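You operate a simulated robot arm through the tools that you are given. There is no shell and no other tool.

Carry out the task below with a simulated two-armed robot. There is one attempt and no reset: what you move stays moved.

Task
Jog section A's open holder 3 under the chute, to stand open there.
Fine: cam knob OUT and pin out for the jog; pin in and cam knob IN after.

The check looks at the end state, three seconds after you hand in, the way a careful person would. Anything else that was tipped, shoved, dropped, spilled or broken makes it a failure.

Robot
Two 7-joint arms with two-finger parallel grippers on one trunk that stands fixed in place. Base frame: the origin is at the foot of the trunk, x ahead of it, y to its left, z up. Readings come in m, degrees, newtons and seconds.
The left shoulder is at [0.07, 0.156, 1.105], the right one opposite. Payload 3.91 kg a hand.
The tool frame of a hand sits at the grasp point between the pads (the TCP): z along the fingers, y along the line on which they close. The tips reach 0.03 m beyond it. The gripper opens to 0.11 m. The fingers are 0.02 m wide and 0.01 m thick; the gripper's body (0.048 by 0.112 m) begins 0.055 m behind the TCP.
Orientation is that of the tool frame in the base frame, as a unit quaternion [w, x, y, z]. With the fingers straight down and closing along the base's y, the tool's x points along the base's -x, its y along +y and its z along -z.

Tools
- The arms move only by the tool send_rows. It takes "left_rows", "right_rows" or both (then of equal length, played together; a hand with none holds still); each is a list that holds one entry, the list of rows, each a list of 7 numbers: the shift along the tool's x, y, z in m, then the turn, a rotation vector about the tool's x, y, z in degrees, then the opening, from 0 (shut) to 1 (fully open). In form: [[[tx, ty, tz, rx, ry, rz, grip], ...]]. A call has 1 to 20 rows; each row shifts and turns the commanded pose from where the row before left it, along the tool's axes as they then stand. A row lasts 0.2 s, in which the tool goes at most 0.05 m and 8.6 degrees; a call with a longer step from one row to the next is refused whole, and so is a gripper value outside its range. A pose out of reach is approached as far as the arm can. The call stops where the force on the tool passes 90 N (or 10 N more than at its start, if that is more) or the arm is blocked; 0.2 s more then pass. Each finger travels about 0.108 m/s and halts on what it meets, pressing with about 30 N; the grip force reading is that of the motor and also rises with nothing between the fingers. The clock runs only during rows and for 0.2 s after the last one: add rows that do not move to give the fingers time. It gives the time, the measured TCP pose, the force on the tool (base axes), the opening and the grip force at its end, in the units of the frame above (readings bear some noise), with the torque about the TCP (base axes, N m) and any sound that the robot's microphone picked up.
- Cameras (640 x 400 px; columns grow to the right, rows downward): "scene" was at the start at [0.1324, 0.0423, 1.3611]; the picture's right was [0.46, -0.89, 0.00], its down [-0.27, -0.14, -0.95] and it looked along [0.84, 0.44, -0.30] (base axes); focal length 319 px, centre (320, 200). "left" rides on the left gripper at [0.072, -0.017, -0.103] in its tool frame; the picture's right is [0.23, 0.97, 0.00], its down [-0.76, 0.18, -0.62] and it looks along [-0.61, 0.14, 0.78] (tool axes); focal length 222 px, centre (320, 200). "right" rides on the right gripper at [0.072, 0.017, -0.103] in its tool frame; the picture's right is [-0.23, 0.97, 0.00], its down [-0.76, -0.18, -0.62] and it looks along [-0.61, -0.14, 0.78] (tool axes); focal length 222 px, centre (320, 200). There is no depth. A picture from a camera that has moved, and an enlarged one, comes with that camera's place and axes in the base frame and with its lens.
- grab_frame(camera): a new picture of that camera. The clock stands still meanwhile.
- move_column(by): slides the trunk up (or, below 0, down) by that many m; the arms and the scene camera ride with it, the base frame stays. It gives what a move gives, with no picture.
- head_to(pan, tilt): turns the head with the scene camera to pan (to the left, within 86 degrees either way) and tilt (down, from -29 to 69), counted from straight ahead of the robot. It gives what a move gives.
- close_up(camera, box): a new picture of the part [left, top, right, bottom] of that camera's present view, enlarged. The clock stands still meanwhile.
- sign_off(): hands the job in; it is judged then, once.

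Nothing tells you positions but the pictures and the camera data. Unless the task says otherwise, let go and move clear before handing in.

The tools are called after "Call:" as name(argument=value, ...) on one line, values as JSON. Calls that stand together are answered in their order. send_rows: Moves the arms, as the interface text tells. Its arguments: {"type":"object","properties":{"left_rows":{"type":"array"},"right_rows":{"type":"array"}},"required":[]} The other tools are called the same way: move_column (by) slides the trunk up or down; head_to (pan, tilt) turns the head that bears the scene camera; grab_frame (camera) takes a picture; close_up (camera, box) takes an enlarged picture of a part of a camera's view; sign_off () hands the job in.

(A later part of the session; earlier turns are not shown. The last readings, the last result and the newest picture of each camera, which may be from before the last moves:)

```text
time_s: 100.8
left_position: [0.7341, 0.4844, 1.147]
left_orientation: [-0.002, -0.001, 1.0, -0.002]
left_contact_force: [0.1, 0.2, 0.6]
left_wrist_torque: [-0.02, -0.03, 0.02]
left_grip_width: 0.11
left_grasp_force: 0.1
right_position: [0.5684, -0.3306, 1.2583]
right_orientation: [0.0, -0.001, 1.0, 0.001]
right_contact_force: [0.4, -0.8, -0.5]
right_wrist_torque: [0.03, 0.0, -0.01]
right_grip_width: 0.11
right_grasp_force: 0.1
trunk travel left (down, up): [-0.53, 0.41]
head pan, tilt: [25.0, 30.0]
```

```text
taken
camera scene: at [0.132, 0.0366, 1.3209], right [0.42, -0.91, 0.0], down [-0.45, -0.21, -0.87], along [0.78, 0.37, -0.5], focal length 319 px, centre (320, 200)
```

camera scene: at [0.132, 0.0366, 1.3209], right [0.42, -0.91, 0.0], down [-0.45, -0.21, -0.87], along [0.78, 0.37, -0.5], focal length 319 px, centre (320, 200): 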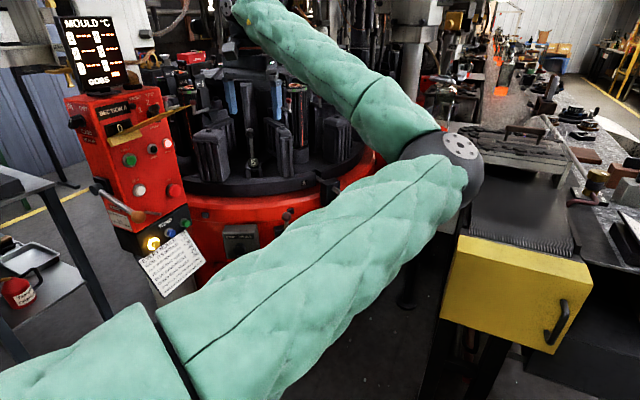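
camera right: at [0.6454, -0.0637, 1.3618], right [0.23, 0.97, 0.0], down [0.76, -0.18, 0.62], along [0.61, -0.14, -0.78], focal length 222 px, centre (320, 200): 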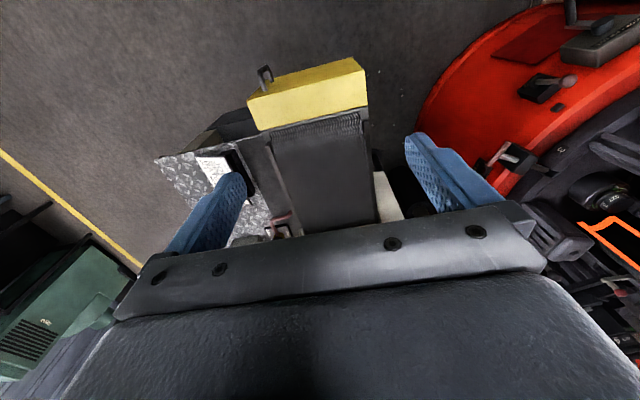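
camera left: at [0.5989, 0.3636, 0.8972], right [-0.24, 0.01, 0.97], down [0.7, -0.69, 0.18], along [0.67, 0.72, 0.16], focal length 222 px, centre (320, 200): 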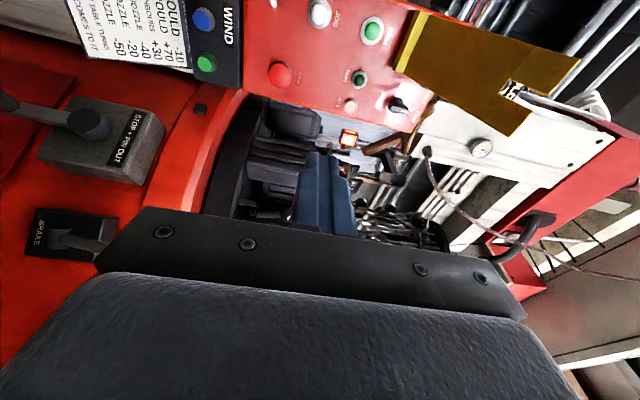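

Neutral heading reached. Now drawing the hand back toward the robot.

Call:
send_rows(left_rows=[[[0.04, 0, -0.01, 0, 0, 0, 1], [0.04, 0, -0.01, 0, 0, 0, 1], [0.04, 0, -0.01, 0, 0, 0, 1], [0.04, 0, -0.01, 0, 0, 0, 1], [0.04, 0, -0.01, 0, 0, 0, 1], [0.04, 0, -0.01, 0, 0, 0, 1], [0.04, 0, -0.01, 0, 0, 0, 1], [0, 0, 0, 0, 0, 0, 1]]])

Call:
grab_frame(camera="scene")

```text
time_s: 102.6
left_position: [0.4578, 0.5065, 1.218]
left_orientation: [-0.003, -0.001, 1.0, -0.003]
left_contact_force: [-0.2, 0.1, -0.4]
left_wrist_torque: [0.0, 0.01, -0.01]
left_grip_width: 0.1102
left_grasp_force: 0.0
left hand out of reach, approached as far as the arm can: row 1, 2, 3
right_position: [0.5697, -0.333, 1.2582]
right_orientation: [-0.001, 0.0, 1.0, 0.0]
right_contact_force: [-0.8, -0.5, -0.6]
right_wrist_torque: [-0.02, 0.01, -0.01]
right_grip_width: 0.1099
right_grasp_force: 0.1
trunk travel left (down, up): [-0.53, 0.41]
head pan, tilt: [25.0, 30.0]
```

```text
taken
camera scene: at [0.1326, 0.0366, 1.3207], right [0.42, -0.91, 0.0], down [-0.45, -0.21, -0.87], along [0.78, 0.37, -0.5], focal length 319 px, centre (320, 200)
```

scene: 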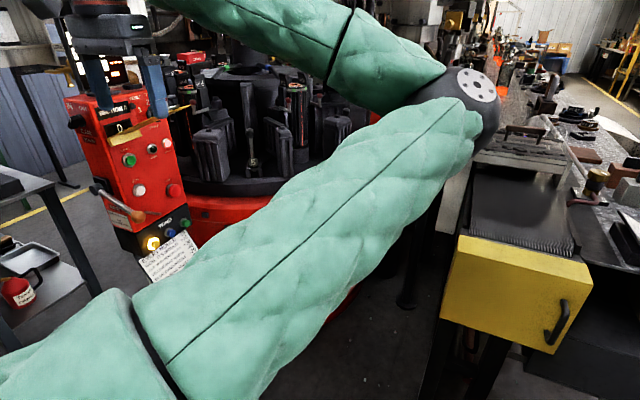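

I'll raise the trunk to inspect holder 3 and the chute from above before finishing with the cam knob.

Call:
move_column(by=0.38)

Call:
head_to(pan=45, tilt=20)

Call:
grab_frame(camera="scene")

Call:
grab_frame(camera="right")

```text
time_s: 106.3
left_position: [0.4592, 0.5051, 1.5976]
left_orientation: [-0.002, -0.002, 1.0, -0.003]
left_contact_force: [0.8, -0.4, 0.5]
left_wrist_torque: [0.03, -0.01, -0.07]
left_grip_width: 0.1099
left_grasp_force: 0.0
right_position: [0.5697, -0.3313, 1.6399]
right_orientation: [-0.001, 0.0, 1.0, -0.001]
right_contact_force: [0.3, -0.1, 0.7]
right_wrist_torque: [-0.03, 0.03, -0.02]
right_grip_width: 0.1098
right_grasp_force: 0.1
trunk travel left (down, up): [-0.91, 0.03]
head pan, tilt: [25.0, 30.0]
```

```text
time_s: 107.1
left_position: [0.458, 0.5055, 1.5991]
left_orientation: [-0.002, -0.001, 1.0, -0.003]
left_contact_force: [0.8, -0.2, -0.3]
left_wrist_torque: [0.0, 0.0, -0.01]
left_grip_width: 0.11
left_grasp_force: 0.0
right_position: [0.5682, -0.3314, 1.6388]
right_orientation: [0.0, 0.0, 1.0, 0.0]
right_contact_force: [-0.6, -0.7, 0.2]
right_wrist_torque: [-0.02, 0.01, 0.0]
right_grip_width: 0.1099
right_grasp_force: 0.0
trunk travel left (down, up): [-0.91, 0.03]
head pan, tilt: [45.0, 20.0]
```

```text
taken
camera scene: at [0.1159, 0.0641, 1.7169], right [0.71, -0.71, 0.0], down [-0.24, -0.24, -0.94], along [0.66, 0.66, -0.34], focal length 319 px, centre (320, 200)
```

scene: 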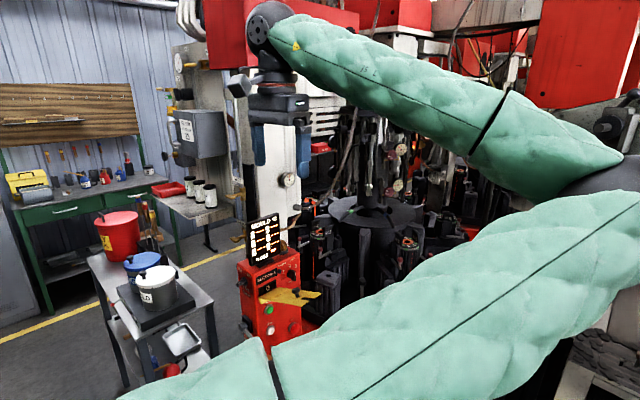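

```text
taken
camera right: at [0.4965, -0.314, 1.742], right [0.23, 0.97, 0.0], down [0.76, -0.18, 0.62], along [0.61, -0.14, -0.78], focal length 222 px, centre (320, 200)
```

right: 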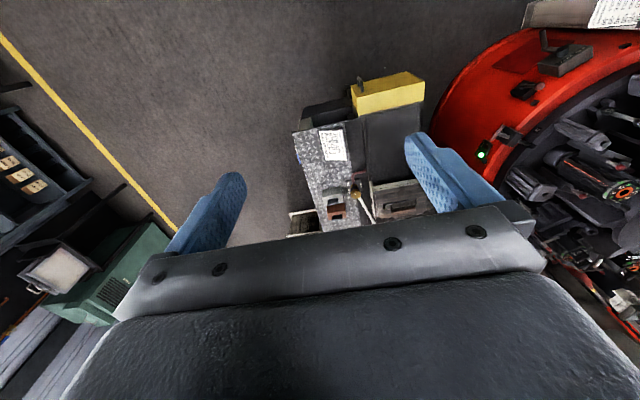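

I'll zoom in on holder 3's station between the arm and the panel.

Call:
close_up(camera="scene", box=[290, 130, 430, 260])

Call:
close_up(camera="scene", box=[295, 195, 345, 235])

```text
3.08 times, centred on (360, 195) of scene
camera zoom: at [0.1159, 0.0641, 1.7169], right [0.71, -0.71, 0.0], down [-0.24, -0.24, -0.94], along [0.66, 0.66, -0.34], focal length 981 px, centre (197, 215)
```

zoom: 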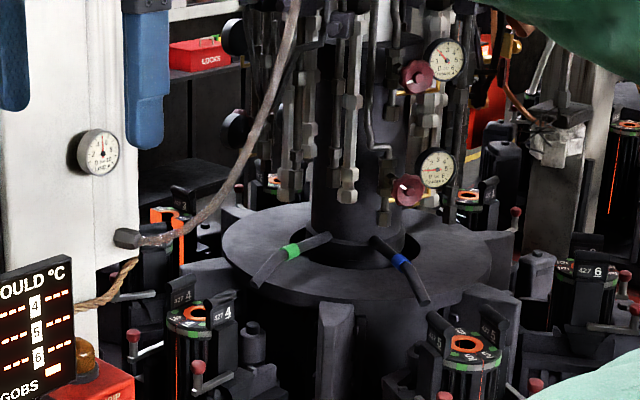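

```text
10.00 times, centred on (320, 215) of scene
camera zoom: at [0.1159, 0.0641, 1.7169], right [0.71, -0.71, 0.0], down [-0.24, -0.24, -0.94], along [0.66, 0.66, -0.34], focal length 3189 px, centre (320, 50)
```

zoom: 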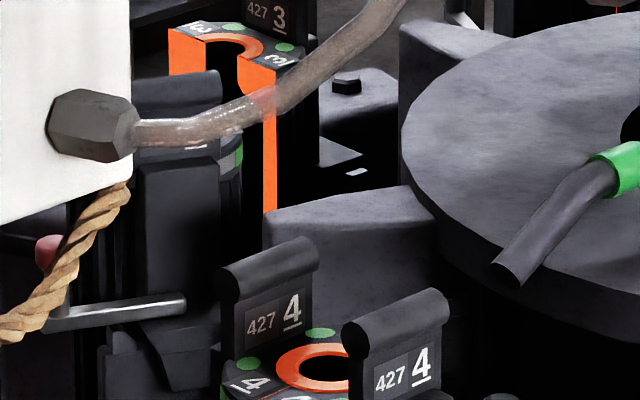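

Holder 3 is plainly open at that station. I'll bring the left camera over again to check the trough's end against holder 3.

Call:
send_rows(left_rows=[[[-0.0455, 0.0097, -0.004, 0, 0, 0, 1], [-0.0455, 0.0097, -0.004, 0, 0, 0, 1], [-0.0455, 0.0097, -0.004, 0, 0, 0, 1], [-0.0455, 0.0097, -0.004, 0, 0, 0, 1], [-0.0455, 0.0097, -0.004, 0, 0, 0, 1], [-0.0455, 0.0097, -0.004, 0, 0, 0, 1], [0, 0, 0, 0, 0, -7.75, 1], [0, 0, 0, 0, 0, -7.75, 1], [0, 0, 0, 0, 0, -7.75, 1], [0, 0, 0, 0, 0, -7.75, 1], [0, 0, 0, 0, 0, -7.75, 1], [0, 0, 0, 0, 0, -7.75, 1], [0, 0, 0, 0, 0, -7.75, 1], [0, 0, 0, 0, 0, -7.75, 1], [0, 0, 0, 0, -8, 0, 1], [0, 0, 0, 0, -8, 0, 1], [0, 0, 0, 0, -8, 0, 1], [0, 0, 0, 0, -8, 0, 1]]])

Call:
grab_frame(camera="left")

Call:
grab_frame(camera="scene")

```text
time_s: 110.9
left_position: [0.7318, 0.5643, 1.6209]
left_orientation: [0.235, -0.496, 0.824, 0.142]
left_contact_force: [0.8, 0.9, 0.0]
left_wrist_torque: [-0.02, 0.01, -0.01]
left_grip_width: 0.1103
left_grasp_force: 0.0
right_position: [0.5693, -0.3314, 1.6387]
right_orientation: [-0.001, 0.0, 1.0, 0.0]
right_contact_force: [0.1, 0.3, 0.1]
right_wrist_torque: [-0.02, 0.03, -0.02]
right_grip_width: 0.1102
right_grasp_force: 0.0
trunk travel left (down, up): [-0.91, 0.03]
head pan, tilt: [45.0, 20.0]
```

```text
taken
camera left: at [0.6924, 0.4537, 1.671], right [-0.95, 0.29, -0.12], down [-0.01, 0.36, 0.93], along [0.31, 0.89, -0.35], focal length 222 px, centre (320, 200)
```

left: 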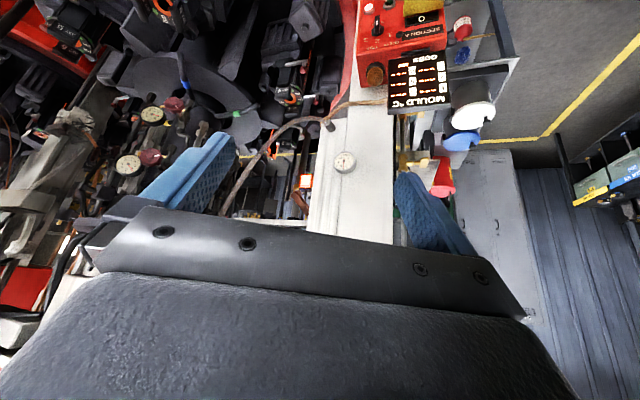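

```text
taken
camera scene: at [0.1165, 0.0634, 1.717], right [0.71, -0.71, 0.0], down [-0.24, -0.24, -0.94], along [0.66, 0.66, -0.34], focal length 319 px, centre (320, 200)
```

scene: 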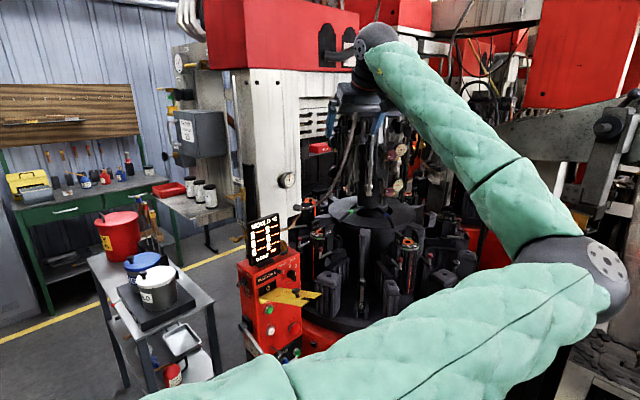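

Call:
close_up(camera="left", box=[230, 90, 340, 230])

Call:
close_up(camera="left", box=[260, 120, 330, 220])

```text
2.86 times, centred on (285, 160) of left
camera zoom: at [0.6924, 0.4537, 1.671], right [-0.95, 0.29, -0.12], down [-0.01, 0.36, 0.93], along [0.31, 0.89, -0.35], focal length 635 px, centre (420, 314)
```

zoom: 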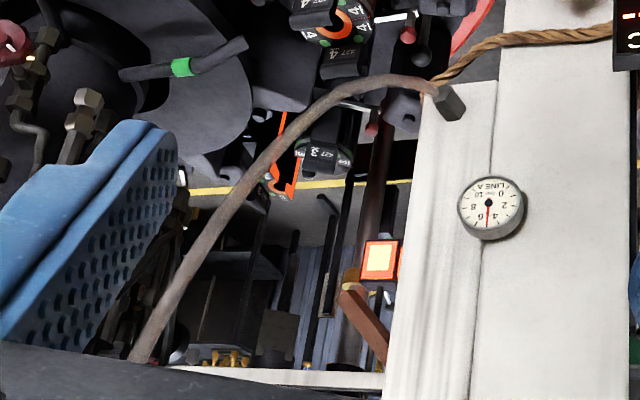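

```text
4.00 times, centred on (295, 170) of left
camera zoom: at [0.6924, 0.4537, 1.671], right [-0.95, 0.29, -0.12], down [-0.01, 0.36, 0.93], along [0.31, 0.89, -0.35], focal length 888 px, centre (420, 320)
```

zoom: 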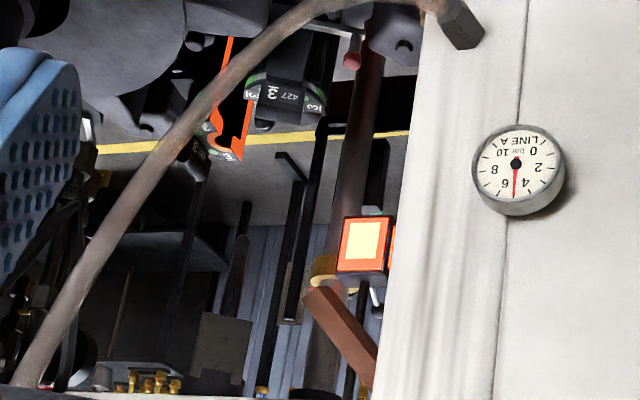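

Holder 3 is open there. I want to be sure about the chute, so I'll zoom in hard on the trough's end and the ochre ring.

Call:
close_up(camera="left", box=[282, 165, 318, 210])

Call:
close_up(camera="left", box=[262, 120, 320, 180])

Call:
close_up(camera="left", box=[235, 170, 290, 225])

Call:
close_up(camera="scene", box=[395, 110, 445, 170])

```text
8.89 times, centred on (300, 188) of left
camera zoom: at [0.6924, 0.4537, 1.671], right [-0.95, 0.29, -0.12], down [-0.01, 0.36, 0.93], along [0.31, 0.89, -0.35], focal length 1974 px, centre (498, 311)
```

zoom: 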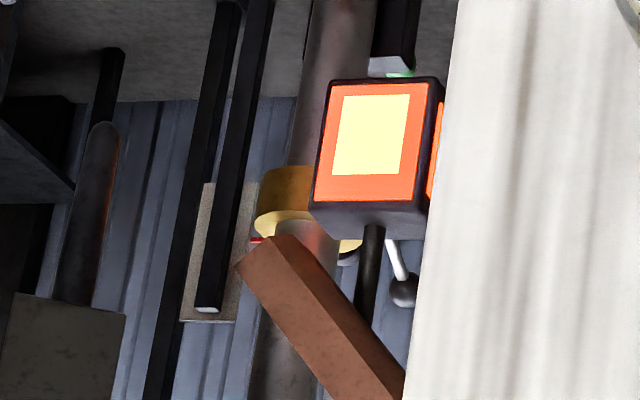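

```text
6.67 times, centred on (291, 150) of left
camera zoom: at [0.6924, 0.4537, 1.671], right [-0.95, 0.29, -0.12], down [-0.01, 0.36, 0.93], along [0.31, 0.89, -0.35], focal length 1481 px, centre (513, 533)
```

zoom: 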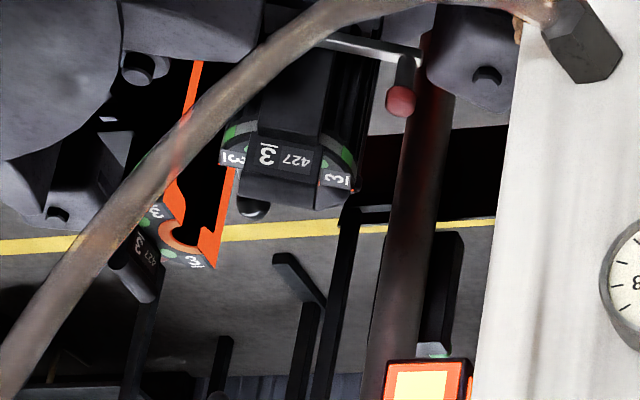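

```text
7.27 times, centred on (262, 198) of left
camera zoom: at [0.6924, 0.4537, 1.671], right [-0.95, 0.29, -0.12], down [-0.01, 0.36, 0.93], along [0.31, 0.89, -0.35], focal length 1615 px, centre (738, 218)
```

zoom: 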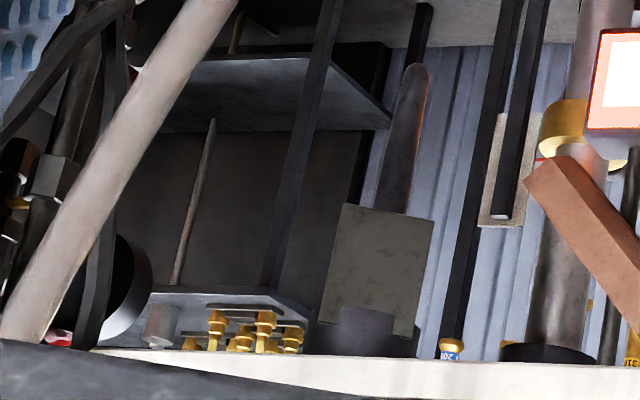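

```text
6.67 times, centred on (420, 140) of scene
camera zoom: at [0.1165, 0.0634, 1.717], right [0.71, -0.71, 0.0], down [-0.24, -0.24, -0.94], along [0.66, 0.66, -0.34], focal length 2126 px, centre (-347, 600)
```

zoom: 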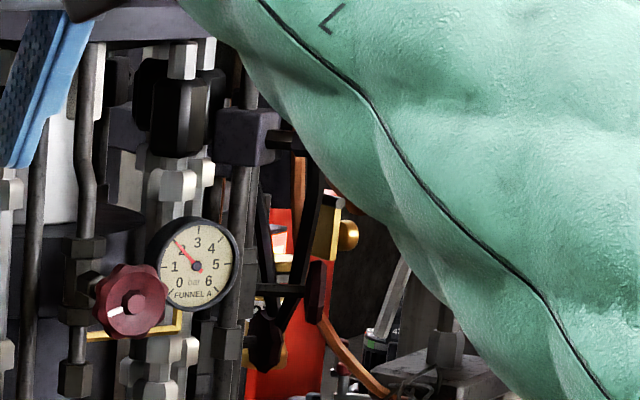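

The trough's end and the spout sit right at holder 3's station, with takeout on the opposite side, so the placement is right. Now I'll retract, lower the trunk again, and return to the cam knob.

Call:
send_rows(left_rows=[[[0.0149, 0.0332, -0.0092, 0, 0, 0, 1], [0.0149, 0.0332, -0.0092, 0, 0, 0, 1], [0.0149, 0.0332, -0.0092, 0, 0, 0, 1], [0.0149, 0.0332, -0.0092, 0, 0, 0, 1], [0.0149, 0.0332, -0.0092, 0, 0, 0, 1], [0.0149, 0.0332, -0.0092, 0, 0, 0, 1], [0.0149, 0.0332, -0.0092, 0, 0, 0, 1], [0.0149, 0.0332, -0.0092, 0, 0, 0, 1], [0, 0, 0, 0, 8, 0, 1], [0, 0, 0, 0, 8, 0, 1], [0, 0, 0, 0, 8, 0, 1], [0, 0, 0, 0, 8, 0, 1], [0, 0, 0, 0, 0, 0, 1]]])

Call:
move_column(by=-0.38)

Call:
grab_frame(camera="scene")

```text
time_s: 113.7
left_position: [0.4312, 0.5642, 1.6219]
left_orientation: [-0.003, -0.516, 0.857, -0.002]
left_contact_force: [0.8, -0.1, 0.4]
left_wrist_torque: [0.01, 0.0, 0.03]
left_grip_width: 0.1101
left_grasp_force: 0.1
right_position: [0.5683, -0.3329, 1.6387]
right_orientation: [0.0, 0.0, 1.0, 0.0]
right_contact_force: [0.1, 0.0, -0.1]
right_wrist_torque: [0.0, -0.02, 0.02]
right_grip_width: 0.1099
right_grasp_force: 0.0
trunk travel left (down, up): [-0.91, 0.03]
head pan, tilt: [45.0, 20.0]
```

```text
time_s: 117.4
left_position: [0.4306, 0.566, 1.2422]
left_orientation: [-0.004, -0.515, 0.857, -0.001]
left_contact_force: [0.4, 0.3, 0.2]
left_wrist_torque: [-0.03, 0.0, 0.04]
left_grip_width: 0.1097
left_grasp_force: 0.0
right_position: [0.5681, -0.3305, 1.2582]
right_orientation: [0.0, -0.001, 1.0, 0.0]
right_contact_force: [0.2, -0.1, -0.1]
right_wrist_torque: [-0.03, 0.0, 0.02]
right_grip_width: 0.1099
right_grasp_force: 0.0
trunk travel left (down, up): [-0.53, 0.41]
head pan, tilt: [45.0, 20.0]
```

```text
taken
camera scene: at [0.1155, 0.0643, 1.337], right [0.71, -0.71, 0.0], down [-0.24, -0.24, -0.94], along [0.66, 0.66, -0.34], focal length 319 px, centre (320, 200)
```

scene: 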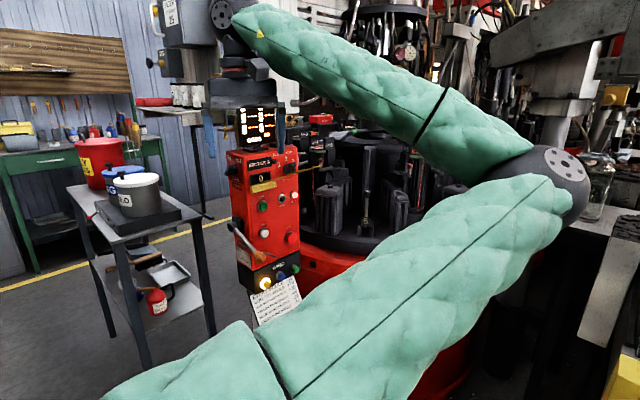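

The panel and cart are clear of the hand. Moving the left hand back to the side of the control post.

Call:
send_rows(left_rows=[[[-0.02075, 0.0322, 0.01745, 0, 0, 0, 1], [-0.02075, 0.0322, 0.01745, 0, 0, 0, 1], [-0.02075, 0.0322, 0.01745, 0, 0, 0, 1], [-0.02075, 0.0322, 0.01745, 0, 0, 0, 1], [-0.02075, 0.0322, 0.01745, 0, 0, 0, 1], [-0.02075, 0.0322, 0.01745, 0, 0, 0, 1], [-0.02075, 0.0322, 0.01745, 0, 0, 0, 1], [0, 0, 0, 0, 0, 8.06, 1], [0, 0, 0, 0, 0, 8.06, 1], [0, 0, 0, 0, 0, 8.06, 1], [0, 0, 0, 0, 0, 8.06, 1], [0, 0, 0, 0, 0, 8.06, 1], [0, 0, 0, 0, 0, 8.06, 1], [0, 0, 0, 0, 0, 8.06, 1], [0, 0, 0, 0, 0, 8.06, 1], [0, 0, 0, 0, 0, 8.06, 1], [0, 0, 0, 0, 0, 8.06, 1]]])

Call:
grab_frame(camera="scene")

```text
time_s: 121.0
left_position: [0.2987, 0.7991, 1.1199]
left_orientation: [-0.002, 0.163, 0.987, -0.003]
left_contact_force: [-0.1, 0.3, -0.7]
left_wrist_torque: [0.01, 0.01, 0.01]
left_grip_width: 0.1097
left_grasp_force: 0.1
right_position: [0.5681, -0.3314, 1.259]
right_orientation: [0.001, 0.0, 1.0, 0.0]
right_contact_force: [0.5, 0.6, -0.1]
right_wrist_torque: [0.0, -0.01, -0.02]
right_grip_width: 0.1099
right_grasp_force: 0.0
trunk travel left (down, up): [-0.53, 0.41]
head pan, tilt: [45.0, 20.0]
```

```text
taken
camera scene: at [0.1155, 0.0643, 1.337], right [0.71, -0.71, 0.0], down [-0.24, -0.24, -0.94], along [0.66, 0.66, -0.34], focal length 319 px, centre (320, 200)
```

scene: 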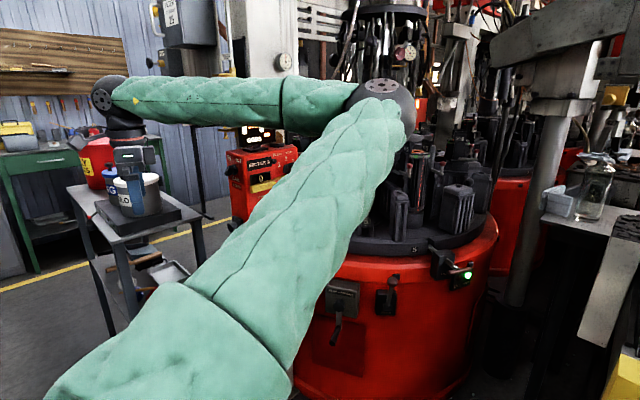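

The hand is beside the post, pointing down. Now pitching it to face the cam knob side.

Call:
send_rows(left_rows=[[[0, 0, 0, 0, -8.18, 0, 1], [0, 0, 0, 0, -8.18, 0, 1], [0, 0, 0, 0, -8.18, 0, 1], [0, 0, 0, 0, -8.18, 0, 1], [0, 0, 0, 0, -8.18, 0, 1], [0, 0, 0, 0, -8.18, 0, 1], [0, 0, 0, 0, -8.18, 0, 1], [0, 0, 0, 0, -8.18, 0, 1], [0, 0, 0, 0, -8.18, 0, 1], [0, 0, 0, 0, -8.18, 0, 1], [0, 0, 0, 0, -8.18, 0, 1], [0, 0, 0, 0, 0, 0, 1]]])

Call:
grab_frame(camera="scene")

Call:
grab_frame(camera="left")

```text
time_s: 123.6
left_position: [0.3017, 0.8005, 1.1197]
left_orientation: [0.697, 0.112, 0.699, -0.115]
left_contact_force: [0.1, -1.1, -0.3]
left_wrist_torque: [0.02, -0.02, 0.0]
left_grip_width: 0.11
left_grasp_force: 0.1
right_position: [0.5691, -0.3323, 1.2579]
right_orientation: [-0.001, 0.0, 1.0, 0.0]
right_contact_force: [-0.8, -0.2, -0.1]
right_wrist_torque: [0.05, -0.02, 0.04]
right_grip_width: 0.1098
right_grasp_force: 0.0
trunk travel left (down, up): [-0.53, 0.41]
head pan, tilt: [45.0, 20.0]
```

```text
taken
camera scene: at [0.1166, 0.0638, 1.3369], right [0.71, -0.71, 0.0], down [-0.24, -0.24, -0.94], along [0.66, 0.66, -0.34], focal length 319 px, centre (320, 200)
```

scene: 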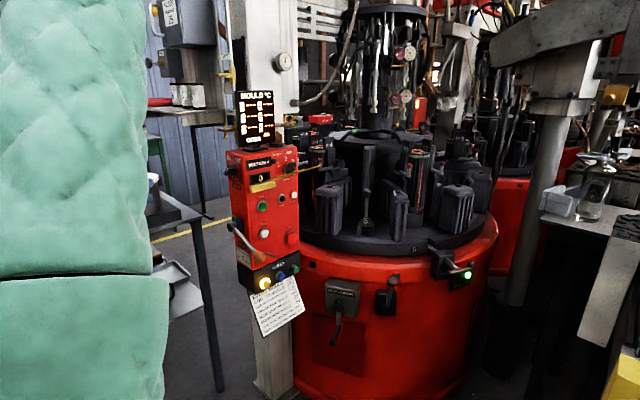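

```text
taken
camera left: at [0.1968, 0.8155, 1.0473], right [0.31, 0.92, -0.23], down [-0.53, 0.37, 0.76], along [0.79, -0.11, 0.6], focal length 222 px, centre (320, 200)
```

left: 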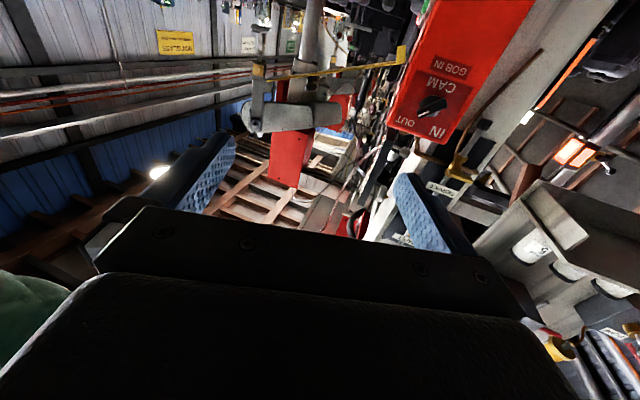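

The hand is facing the knob again at the same pose as before. Moving to the pre-grasp and rolling to match the OUT angle.

Call:
send_rows(left_rows=[[[0.0037, 0.0312, 0.0166, 0, 0, 0, 1], [0.0037, 0.0312, 0.0166, 0, 0, 0, 1], [0.0037, 0.0312, 0.0166, 0, 0, 0, 1], [0.0037, 0.0312, 0.0166, 0, 0, 0, 1], [0.0037, 0.0312, 0.0166, 0, 0, 0, 1], [0, 0, 0, 0, 0, 7.25, 1], [0, 0, 0, 0, 0, 7.25, 1], [0, 0, 0, 0, 0, 7.25, 1], [0, 0, 0, 0, 0, 7.25, 1], [0, 0, 0, 0, 0, 7.25, 1], [0, 0, 0, 0, 0, 7.25, 1], [0, 0, 0, 0, 0, 0, 1]]])

Call:
close_up(camera="left", box=[260, 70, 380, 170])

Call:
grab_frame(camera="scene")

```text
time_s: 126.2
left_position: [0.4493, 0.9504, 1.1265]
left_orientation: [0.69, 0.357, 0.612, 0.146]
left_contact_force: [0.4, -0.2, 1.1]
left_wrist_torque: [-0.04, -0.03, 0.0]
left_grip_width: 0.1101
left_grasp_force: 0.0
left hand out of reach, approached as far as the arm can: row 11
right_position: [0.5665, -0.3309, 1.2592]
right_orientation: [0.0, -0.002, 1.0, 0.0]
right_contact_force: [0.5, 0.2, -0.1]
right_wrist_torque: [-0.03, -0.02, 0.01]
right_grip_width: 0.11
right_grasp_force: 0.1
trunk travel left (down, up): [-0.53, 0.41]
head pan, tilt: [45.0, 20.0]
```

```text
4.00 times, centred on (320, 120) of left
camera zoom: at [0.3621, 1.0156, 1.0608], right [0.28, 0.83, 0.49], down [-0.71, -0.17, 0.69], along [0.65, -0.53, 0.54], focal length 888 px, centre (320, 520)
```

zoom: 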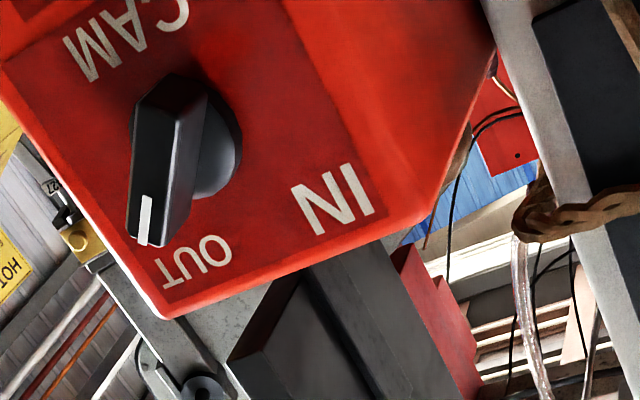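

```text
taken
camera scene: at [0.1147, 0.0645, 1.3371], right [0.71, -0.71, 0.0], down [-0.24, -0.24, -0.94], along [0.66, 0.66, -0.34], focal length 319 px, centre (320, 200)
```

scene: 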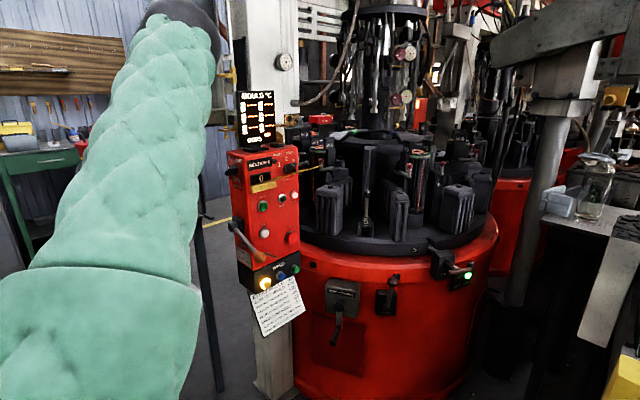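

The hand ended about 4 cm off laterally due to reach. I'll shift it back onto the knob's axis and check.

Call:
send_rows(left_rows=[[[0, -0.0185, 0, 0, 0, 0, 1], [0, -0.0185, 0, 0, 0, 0, 1], [0, 0, 0, 0, 0, 0, 1]]])

Call:
close_up(camera="left", box=[260, 70, 380, 170])

```text
time_s: 127.0
left_position: [0.4586, 0.9501, 1.1258]
left_orientation: [0.69, 0.361, 0.61, 0.148]
left_contact_force: [-0.3, 0.3, -0.1]
left_wrist_torque: [0.01, -0.01, -0.01]
left_grip_width: 0.1101
left_grasp_force: 0.1
left hand out of reach, approached as far as the arm can: row 1, 2
right_position: [0.5684, -0.3307, 1.2593]
right_orientation: [0.0, 0.0, 1.0, -0.001]
right_contact_force: [0.0, -0.6, 0.5]
right_wrist_torque: [0.0, 0.03, 0.02]
right_grip_width: 0.11
right_grasp_force: 0.0
trunk travel left (down, up): [-0.53, 0.41]
head pan, tilt: [45.0, 20.0]
```

```text
4.00 times, centred on (320, 120) of left
camera zoom: at [0.3711, 1.0182, 1.0612], right [0.28, 0.82, 0.5], down [-0.71, -0.17, 0.68], along [0.65, -0.54, 0.54], focal length 888 px, centre (320, 520)
```

zoom: 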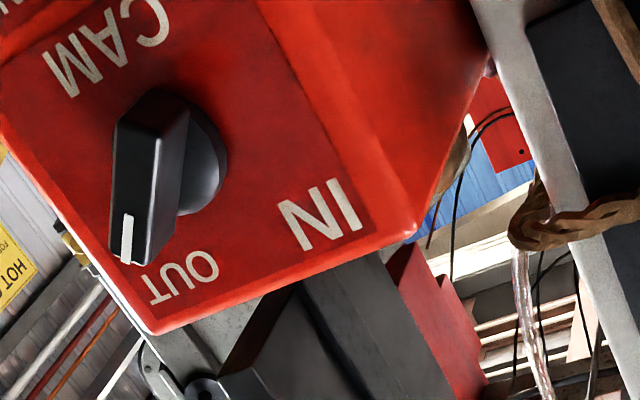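

In this posture the arm can't quite make the angle. Rechecking corners, the post is square to the base axes (its side faces straight back at −x), so the knob's axis is along x; I'll turn the hand to point straight along +x, which is also easier to reach.

Call:
send_rows(left_rows=[[[-0.0173, -0.0269, -0.0102, -4.5, 4.1, 0, 1], [-0.0173, -0.0269, -0.0102, -4.5, 4.1, 0, 1], [-0.0173, -0.0269, -0.0102, -4.5, 4.1, 0, 1], [0, 0, 0, 0, 0, 0, 1]]])

Call:
grab_frame(camera="left")

Call:
grab_frame(camera="scene")

```text
time_s: 128.0
left_position: [0.4237, 0.8822, 1.1241]
left_orientation: [0.659, 0.258, 0.658, 0.257]
left_contact_force: [-0.2, -0.4, 0.2]
left_wrist_torque: [-0.02, -0.03, -0.01]
left_grip_width: 0.11
left_grasp_force: 0.1
left hand out of reach, approached as far as the arm can: row 1, 2, 3
right_position: [0.5669, -0.3295, 1.2598]
right_orientation: [0.0, 0.001, 1.0, 0.0]
right_contact_force: [0.8, 0.1, -0.1]
right_wrist_torque: [-0.05, -0.01, 0.01]
right_grip_width: 0.1098
right_grasp_force: 0.1
trunk travel left (down, up): [-0.53, 0.41]
head pan, tilt: [45.0, 20.0]
```

```text
taken
camera left: at [0.3204, 0.9184, 1.0593], right [0.0, 0.87, 0.49], down [-0.62, -0.39, 0.68], along [0.78, -0.31, 0.54], focal length 222 px, centre (320, 200)
```

left: 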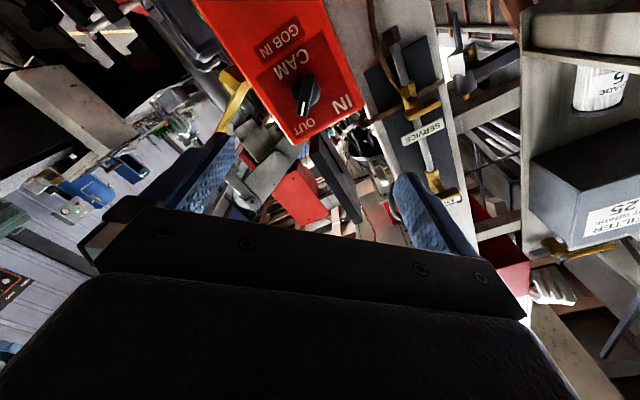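

```text
taken
camera scene: at [0.115, 0.0656, 1.337], right [0.71, -0.71, 0.0], down [-0.24, -0.24, -0.94], along [0.66, 0.66, -0.34], focal length 319 px, centre (320, 200)
```

scene: 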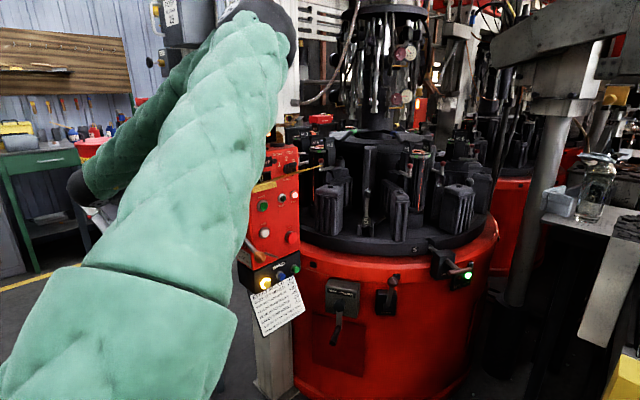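

The hand now points straight along +x at the knob. I'll zoom in to measure the offset.

Call:
close_up(camera="left", box=[250, 40, 370, 150])

```text
3.64 times, centred on (310, 95) of left
camera zoom: at [0.3204, 0.9184, 1.0593], right [0.0, 0.87, 0.49], down [-0.62, -0.39, 0.68], along [0.78, -0.31, 0.54], focal length 808 px, centre (356, 582)
```

zoom: 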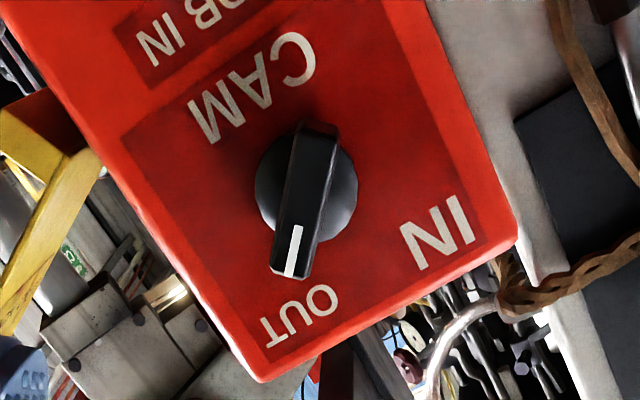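

The fin is about 2.4 cm below the tool axis and well aligned in roll. I'll shift the hand down onto the axis.

Call:
send_rows(left_rows=[[[0.008, -0.0093, 0, 0, 0, 0, 1], [0.008, -0.0093, 0, 0, 0, 0, 1], [0, 0, 0, 0, 0, 0, 1]]])

Call:
close_up(camera="left", box=[250, 60, 370, 170])

```text
time_s: 128.8
left_position: [0.4347, 0.8868, 1.1088]
left_orientation: [0.658, 0.259, 0.658, 0.258]
left_contact_force: [0.0, 0.4, -0.5]
left_wrist_torque: [0.0, -0.01, -0.02]
left_grip_width: 0.1099
left_grasp_force: 0.1
left hand out of reach, approached as far as the arm can: row 1, 2
right_position: [0.5676, -0.3314, 1.2594]
right_orientation: [0.0, 0.0, 1.0, 0.0]
right_contact_force: [0.3, 0.6, -0.8]
right_wrist_torque: [0.0, -0.04, -0.02]
right_grip_width: 0.11
right_grasp_force: 0.1
trunk travel left (down, up): [-0.53, 0.41]
head pan, tilt: [45.0, 20.0]
```

```text
3.64 times, centred on (310, 115) of left
camera zoom: at [0.3314, 0.9227, 1.0436], right [0.0, 0.87, 0.5], down [-0.62, -0.39, 0.68], along [0.78, -0.31, 0.54], focal length 808 px, centre (356, 509)
```

zoom: 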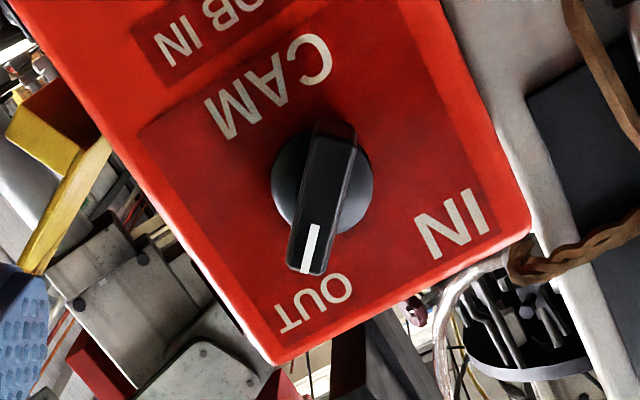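

Only 1 cm off now. I'll advance toward the knob while correcting, since reaching forward relaxes the limit.

Call:
send_rows(left_rows=[[[0.0015, -0.005, 0.025, 0, 0, 0, 1], [0.0015, -0.005, 0.02, 0, 0, 0, 1], [0, 0, 0, 0, 0, 0, 1]]])

Call:
close_up(camera="left", box=[250, 80, 370, 190])

```text
time_s: 129.6
left_position: [0.479, 0.8818, 1.0983]
left_orientation: [0.659, 0.261, 0.656, 0.259]
left_contact_force: [0.0, 0.3, -0.9]
left_wrist_torque: [0.01, -0.03, 0.0]
left_grip_width: 0.1098
left_grasp_force: 0.1
right_position: [0.5678, -0.3308, 1.2593]
right_orientation: [0.0, 0.0, 1.0, 0.001]
right_contact_force: [0.5, -0.4, 1.2]
right_wrist_torque: [0.01, 0.0, 0.0]
right_grip_width: 0.1098
right_grasp_force: 0.0
trunk travel left (down, up): [-0.53, 0.41]
head pan, tilt: [45.0, 20.0]
```

```text
3.64 times, centred on (310, 135) of left
camera zoom: at [0.3764, 0.9189, 1.0337], right [0.0, 0.87, 0.5], down [-0.63, -0.39, 0.68], along [0.78, -0.32, 0.54], focal length 808 px, centre (356, 436)
```

zoom: 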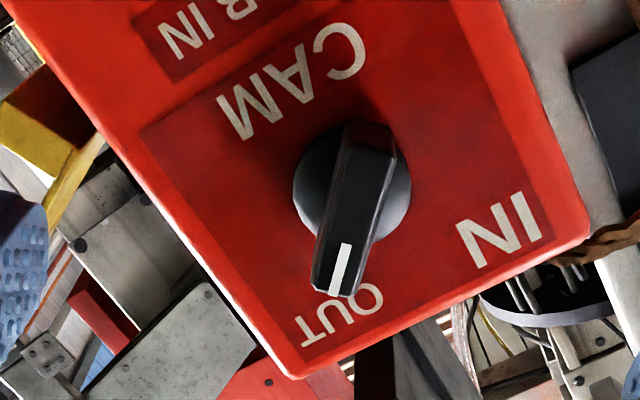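

Now aligned on the knob. Advancing the last 5.5 cm and gripping.

Call:
send_rows(left_rows=[[[0, -0.001, 0.028, 0, 0, 0, 1], [0, 0, 0.026, 0, 0, 0, 1], [0, 0, 0, 0, 0, 0, 1], [0, 0, 0, 0, 0, 0, 0.6], [0, 0, 0, 0, 0, 0, 0.3], [0, 0, 0, 0, 0, 0, 0], [0, 0, 0, 0, 0, 0, 0], [0, 0, 0, 0, 0, 0, 0]]])

Call:
close_up(camera="left", box=[240, 90, 400, 220])

```text
time_s: 131.4
left_position: [0.5334, 0.8806, 1.1003]
left_orientation: [0.658, 0.261, 0.657, 0.259]
left_contact_force: [0.8, -4.0, -3.8]
left_wrist_torque: [0.02, -0.73, -0.76]
left_grip_width: 0.012
left_grasp_force: 45.1
right_position: [0.5674, -0.3308, 1.2585]
right_orientation: [0.0, 0.0, 1.0, -0.001]
right_contact_force: [0.3, 0.0, -0.1]
right_wrist_torque: [-0.01, 0.0, 0.03]
right_grip_width: 0.1098
right_grasp_force: 0.1
trunk travel left (down, up): [-0.53, 0.41]
head pan, tilt: [45.0, 20.0]
```

```text
3.08 times, centred on (320, 155) of left
camera zoom: at [0.4305, 0.9181, 1.0343], right [0.0, 0.87, 0.5], down [-0.63, -0.39, 0.68], along [0.78, -0.32, 0.54], focal length 684 px, centre (320, 338)
```

zoom: 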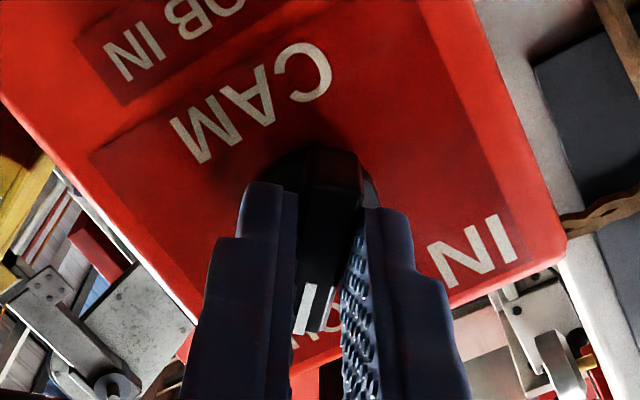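

Gripped squarely this time. Turning counter-clockwise toward IN, first half.

Call:
send_rows(left_rows=[[[0, 0, 0, 0, 0, -8.5, 0], [0, 0, 0, 0, 0, -8.5, 0], [0, 0, 0, 0, 0, -8.5, 0], [0, 0, 0, 0, 0, -8.5, 0], [0, 0, 0, 0, 0, -8.5, 0], [0, 0, 0, 0, 0, 0, 0]]])

Call:
close_up(camera="left", box=[240, 90, 400, 220])

Call:
close_up(camera="scene", box=[200, 120, 320, 220])

```text
time_s: 132.8
left_position: [0.5345, 0.8783, 1.0997]
left_orientation: [0.707, 0.006, 0.707, 0.001]
left_contact_force: [-13.6, -53.7, -32.7]
left_wrist_torque: [0.11, 0.8, -1.08]
left_grip_width: 0.012
left_grasp_force: 45.4
right_position: [0.5681, -0.3322, 1.258]
right_orientation: [-0.001, 0.001, 1.0, 0.001]
right_contact_force: [0.1, 0.8, 0.9]
right_wrist_torque: [0.0, 0.01, -0.02]
right_grip_width: 0.11
right_grasp_force: 0.0
trunk travel left (down, up): [-0.53, 0.41]
head pan, tilt: [45.0, 20.0]
```

```text
3.08 times, centred on (320, 155) of left
camera zoom: at [0.4307, 0.8625, 1.0269], right [0.01, 0.98, -0.22], down [-0.62, 0.17, 0.76], along [0.78, 0.13, 0.61], focal length 684 px, centre (320, 338)
```

zoom: 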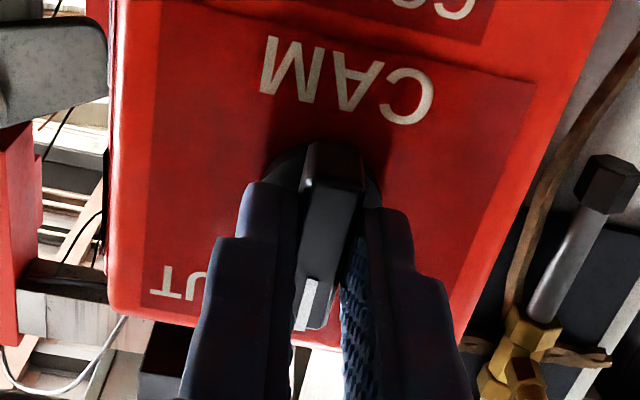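

```text
4.00 times, centred on (260, 170) of scene
camera zoom: at [0.116, 0.0618, 1.3368], right [0.71, -0.71, 0.0], down [-0.24, -0.24, -0.94], along [0.66, 0.66, -0.34], focal length 1276 px, centre (560, 320)
```

zoom: 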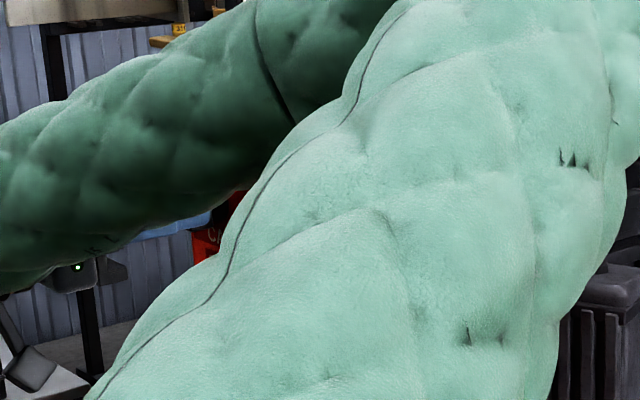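

The knob is pointing straight up, but there's a side load of about 60 N. I'll relieve it by shifting a couple of millimetres with the load.

Call:
send_rows(left_rows=[[[0.001, -0.002, 0, 0, 0, 0, 0], [0, 0, 0, 0, 0, 0, 0]]])

```text
time_s: 133.4
left_position: [0.5342, 0.8789, 1.1004]
left_orientation: [0.708, 0.008, 0.706, 0.004]
left_contact_force: [0.0, -26.3, -11.6]
left_wrist_torque: [0.07, 1.6, -0.35]
left_grip_width: 0.0118
left_grasp_force: 45.0
right_position: [0.5698, -0.3314, 1.2583]
right_orientation: [0.0, 0.001, 1.0, 0.002]
right_contact_force: [0.4, -1.0, 0.2]
right_wrist_torque: [-0.02, -0.03, -0.01]
right_grip_width: 0.1103
right_grasp_force: 0.1
trunk travel left (down, up): [-0.53, 0.41]
head pan, tilt: [45.0, 20.0]
```

Load halved. Continuing the turn to IN with a small correction per step.

Call:
send_rows(left_rows=[[[0.0008, -0.002, 0, 0, 0, 0, 0], [-0.0001, -0.0009, 0, 0, 0, -8.5, 0], [-0.0001, -0.0009, 0, 0, 0, -8.5, 0], [-0.0001, -0.0009, 0, 0, 0, -8.5, 0], [0, 0, 0, 0, 0, 0, 0]]])

Call:
close_up(camera="left", box=[240, 90, 400, 220])

```text
time_s: 134.6
left_position: [0.5324, 0.8763, 1.0978]
left_orientation: [0.691, -0.152, 0.69, -0.154]
left_contact_force: [14.1, 33.0, 20.6]
left_wrist_torque: [-0.09, -0.53, 0.95]
left_grip_width: 0.0117
left_grasp_force: 45.2
right_position: [0.5691, -0.3288, 1.2596]
right_orientation: [0.0, 0.0, 1.0, 0.0]
right_contact_force: [0.4, -0.2, -0.4]
right_wrist_torque: [0.0, 0.01, 0.01]
right_grip_width: 0.1099
right_grasp_force: 0.1
trunk travel left (down, up): [-0.53, 0.41]
head pan, tilt: [45.0, 20.0]
```

```text
3.08 times, centred on (320, 155) of left
camera zoom: at [0.4291, 0.8302, 1.0387], right [0.0, 0.79, -0.62], down [-0.62, 0.48, 0.61], along [0.78, 0.38, 0.49], focal length 684 px, centre (320, 338)
```

zoom: 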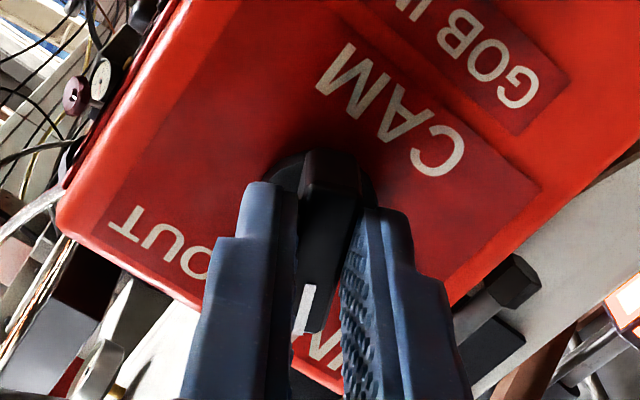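

Over-corrected slightly; I'll ease the other way and finish the last part of the turn.

Call:
send_rows(left_rows=[[[-0.002, 0.0015, 0, 0, 0, 0, 0], [0, 0, 0, 0, 0, -8, 0], [0, 0, 0, 0, 0, -8, 0], [0, 0, 0, 0, 0, -6, 0], [0, 0, 0, 0, 0, 0, 0]]])

Call:
close_up(camera="left", box=[240, 90, 400, 220])

```text
time_s: 135.8
left_position: [0.5329, 0.8765, 1.0987]
left_orientation: [0.648, -0.279, 0.649, -0.284]
left_contact_force: [-16.7, -25.0, -18.9]
left_wrist_torque: [0.94, 0.81, -0.32]
left_grip_width: 0.0123
left_grasp_force: 45.1
right_position: [0.5666, -0.3321, 1.259]
right_orientation: [0.0, 0.001, 1.0, 0.001]
right_contact_force: [0.6, -0.7, 0.0]
right_wrist_torque: [0.0, -0.01, -0.02]
right_grip_width: 0.1098
right_grasp_force: 0.1
trunk travel left (down, up): [-0.53, 0.41]
head pan, tilt: [45.0, 20.0]
```

```text
3.08 times, centred on (320, 155) of left
camera zoom: at [0.4291, 0.8111, 1.0616], right [0.0, 0.5, -0.87], down [-0.62, 0.68, 0.39], along [0.78, 0.54, 0.31], focal length 684 px, centre (320, 338)
```

zoom: 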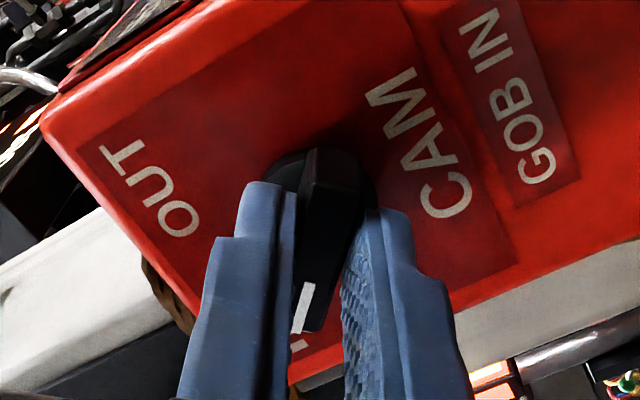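

The mark points to IN and the torque has risen, so the knob seems to be at its stop. Releasing and backing off to check.

Call:
send_rows(left_rows=[[[0, 0, 0, 0, 0, 0, 0.15], [0, 0, 0, 0, 0, 0, 0.5], [0, 0, 0, 0, 0, 0, 1], [0, 0, 0, 0, 0, 0, 1], [0, 0, -0.015, 0, 0, 0, 1], [0, 0, -0.03, 0, 0, 0, 1], [0, 0, -0.03, 0, 0, 0, 1], [0, 0, -0.03, 0, 0, 0, 1]]])

Call:
close_up(camera="left", box=[250, 60, 400, 180])

Call:
grab_frame(camera="scene")

```text
time_s: 137.6
left_position: [0.4288, 0.8777, 1.099]
left_orientation: [0.649, -0.279, 0.649, -0.283]
left_contact_force: [0.3, -0.7, -0.6]
left_wrist_torque: [0.0, 0.0, -0.01]
left_grip_width: 0.1098
left_grasp_force: 0.1
right_position: [0.5664, -0.3311, 1.2591]
right_orientation: [0.001, 0.001, 1.0, 0.001]
right_contact_force: [0.1, -0.3, 1.0]
right_wrist_torque: [0.01, -0.03, 0.01]
right_grip_width: 0.1098
right_grasp_force: 0.0
trunk travel left (down, up): [-0.53, 0.41]
head pan, tilt: [45.0, 20.0]
```

```text
3.33 times, centred on (325, 120) of left
camera zoom: at [0.3263, 0.813, 1.0614], right [0.01, 0.5, -0.87], down [-0.62, 0.68, 0.39], along [0.78, 0.53, 0.31], focal length 740 px, centre (303, 467)
```

zoom: 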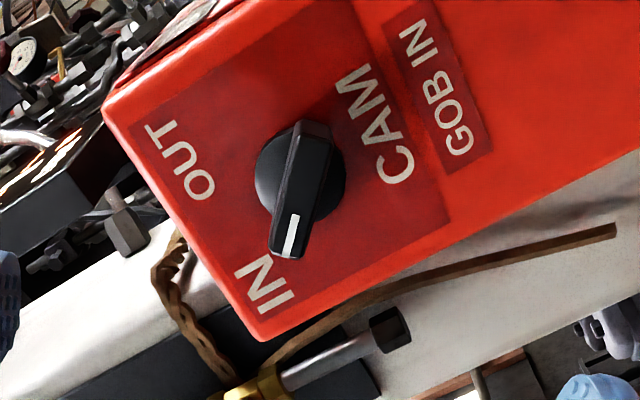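

```text
taken
camera scene: at [0.1142, 0.0646, 1.3371], right [0.71, -0.71, 0.0], down [-0.24, -0.24, -0.94], along [0.67, 0.66, -0.34], focal length 319 px, centre (320, 200)
```

scene: 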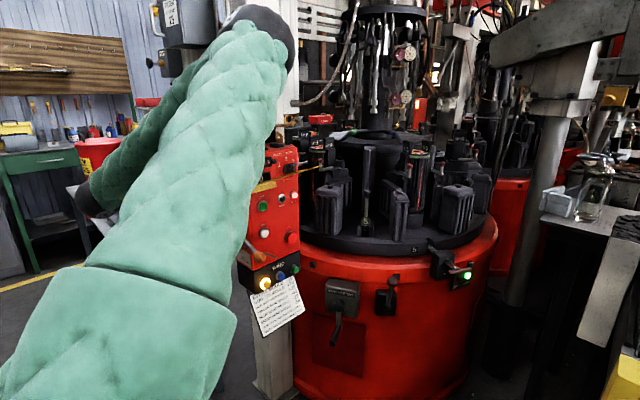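

The cam knob is back at IN. Now I'll withdraw the left hand and fold it clear.

Call:
send_rows(left_rows=[[[0, 0, -0.02, 0, 0, 7.7, 1], [0, 0, -0.02, 0, 0, 7.7, 1], [0, 0, -0.02, 0, 0, 7.7, 1], [0, 0, -0.02, 0, 0, 7.7, 1], [0, 0, -0.02, 0, 0, 7.7, 1], [0, 0, 0, 0, 0, 7.7, 1], [0, 0, 0, 0, 8.18, 0, 1], [0, 0, 0, 0, 8.18, 0, 1], [0, 0, 0, 0, 8.18, 0, 1], [0, 0, 0, 0, 8.18, 0, 1], [0, 0, 0, 0, 8.18, 0, 1], [0, 0, 0, 0, 8.18, 0, 1], [0, 0, 0, 0, 8.18, 0, 1], [0, 0, 0, 0, 8.18, 0, 1], [0, 0, 0, 0, 8.18, 0, 1], [0, 0, 0, 0, 8.18, 0, 1], [0, 0, 0, 0, 8.18, 0, 1]]])

Call:
grab_frame(camera="scene")

```text
time_s: 141.2
left_position: [0.3293, 0.8782, 1.0972]
left_orientation: [0.0, 0.002, 1.0, -0.006]
left_contact_force: [-0.1, 0.4, 0.0]
left_wrist_torque: [-0.01, 0.0, 0.01]
left_grip_width: 0.1099
left_grasp_force: 0.2
right_position: [0.5687, -0.3307, 1.2591]
right_orientation: [-0.001, 0.0, 1.0, 0.0]
right_contact_force: [-0.2, -0.3, -0.2]
right_wrist_torque: [0.04, 0.04, -0.04]
right_grip_width: 0.1099
right_grasp_force: 0.0
trunk travel left (down, up): [-0.53, 0.41]
head pan, tilt: [45.0, 20.0]
```

```text
taken
camera scene: at [0.1163, 0.0647, 1.3369], right [0.71, -0.71, 0.0], down [-0.24, -0.24, -0.94], along [0.66, 0.66, -0.34], focal length 319 px, centre (320, 200)
```

scene: 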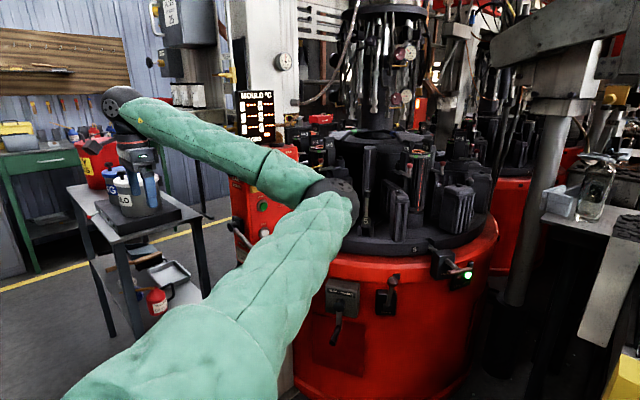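

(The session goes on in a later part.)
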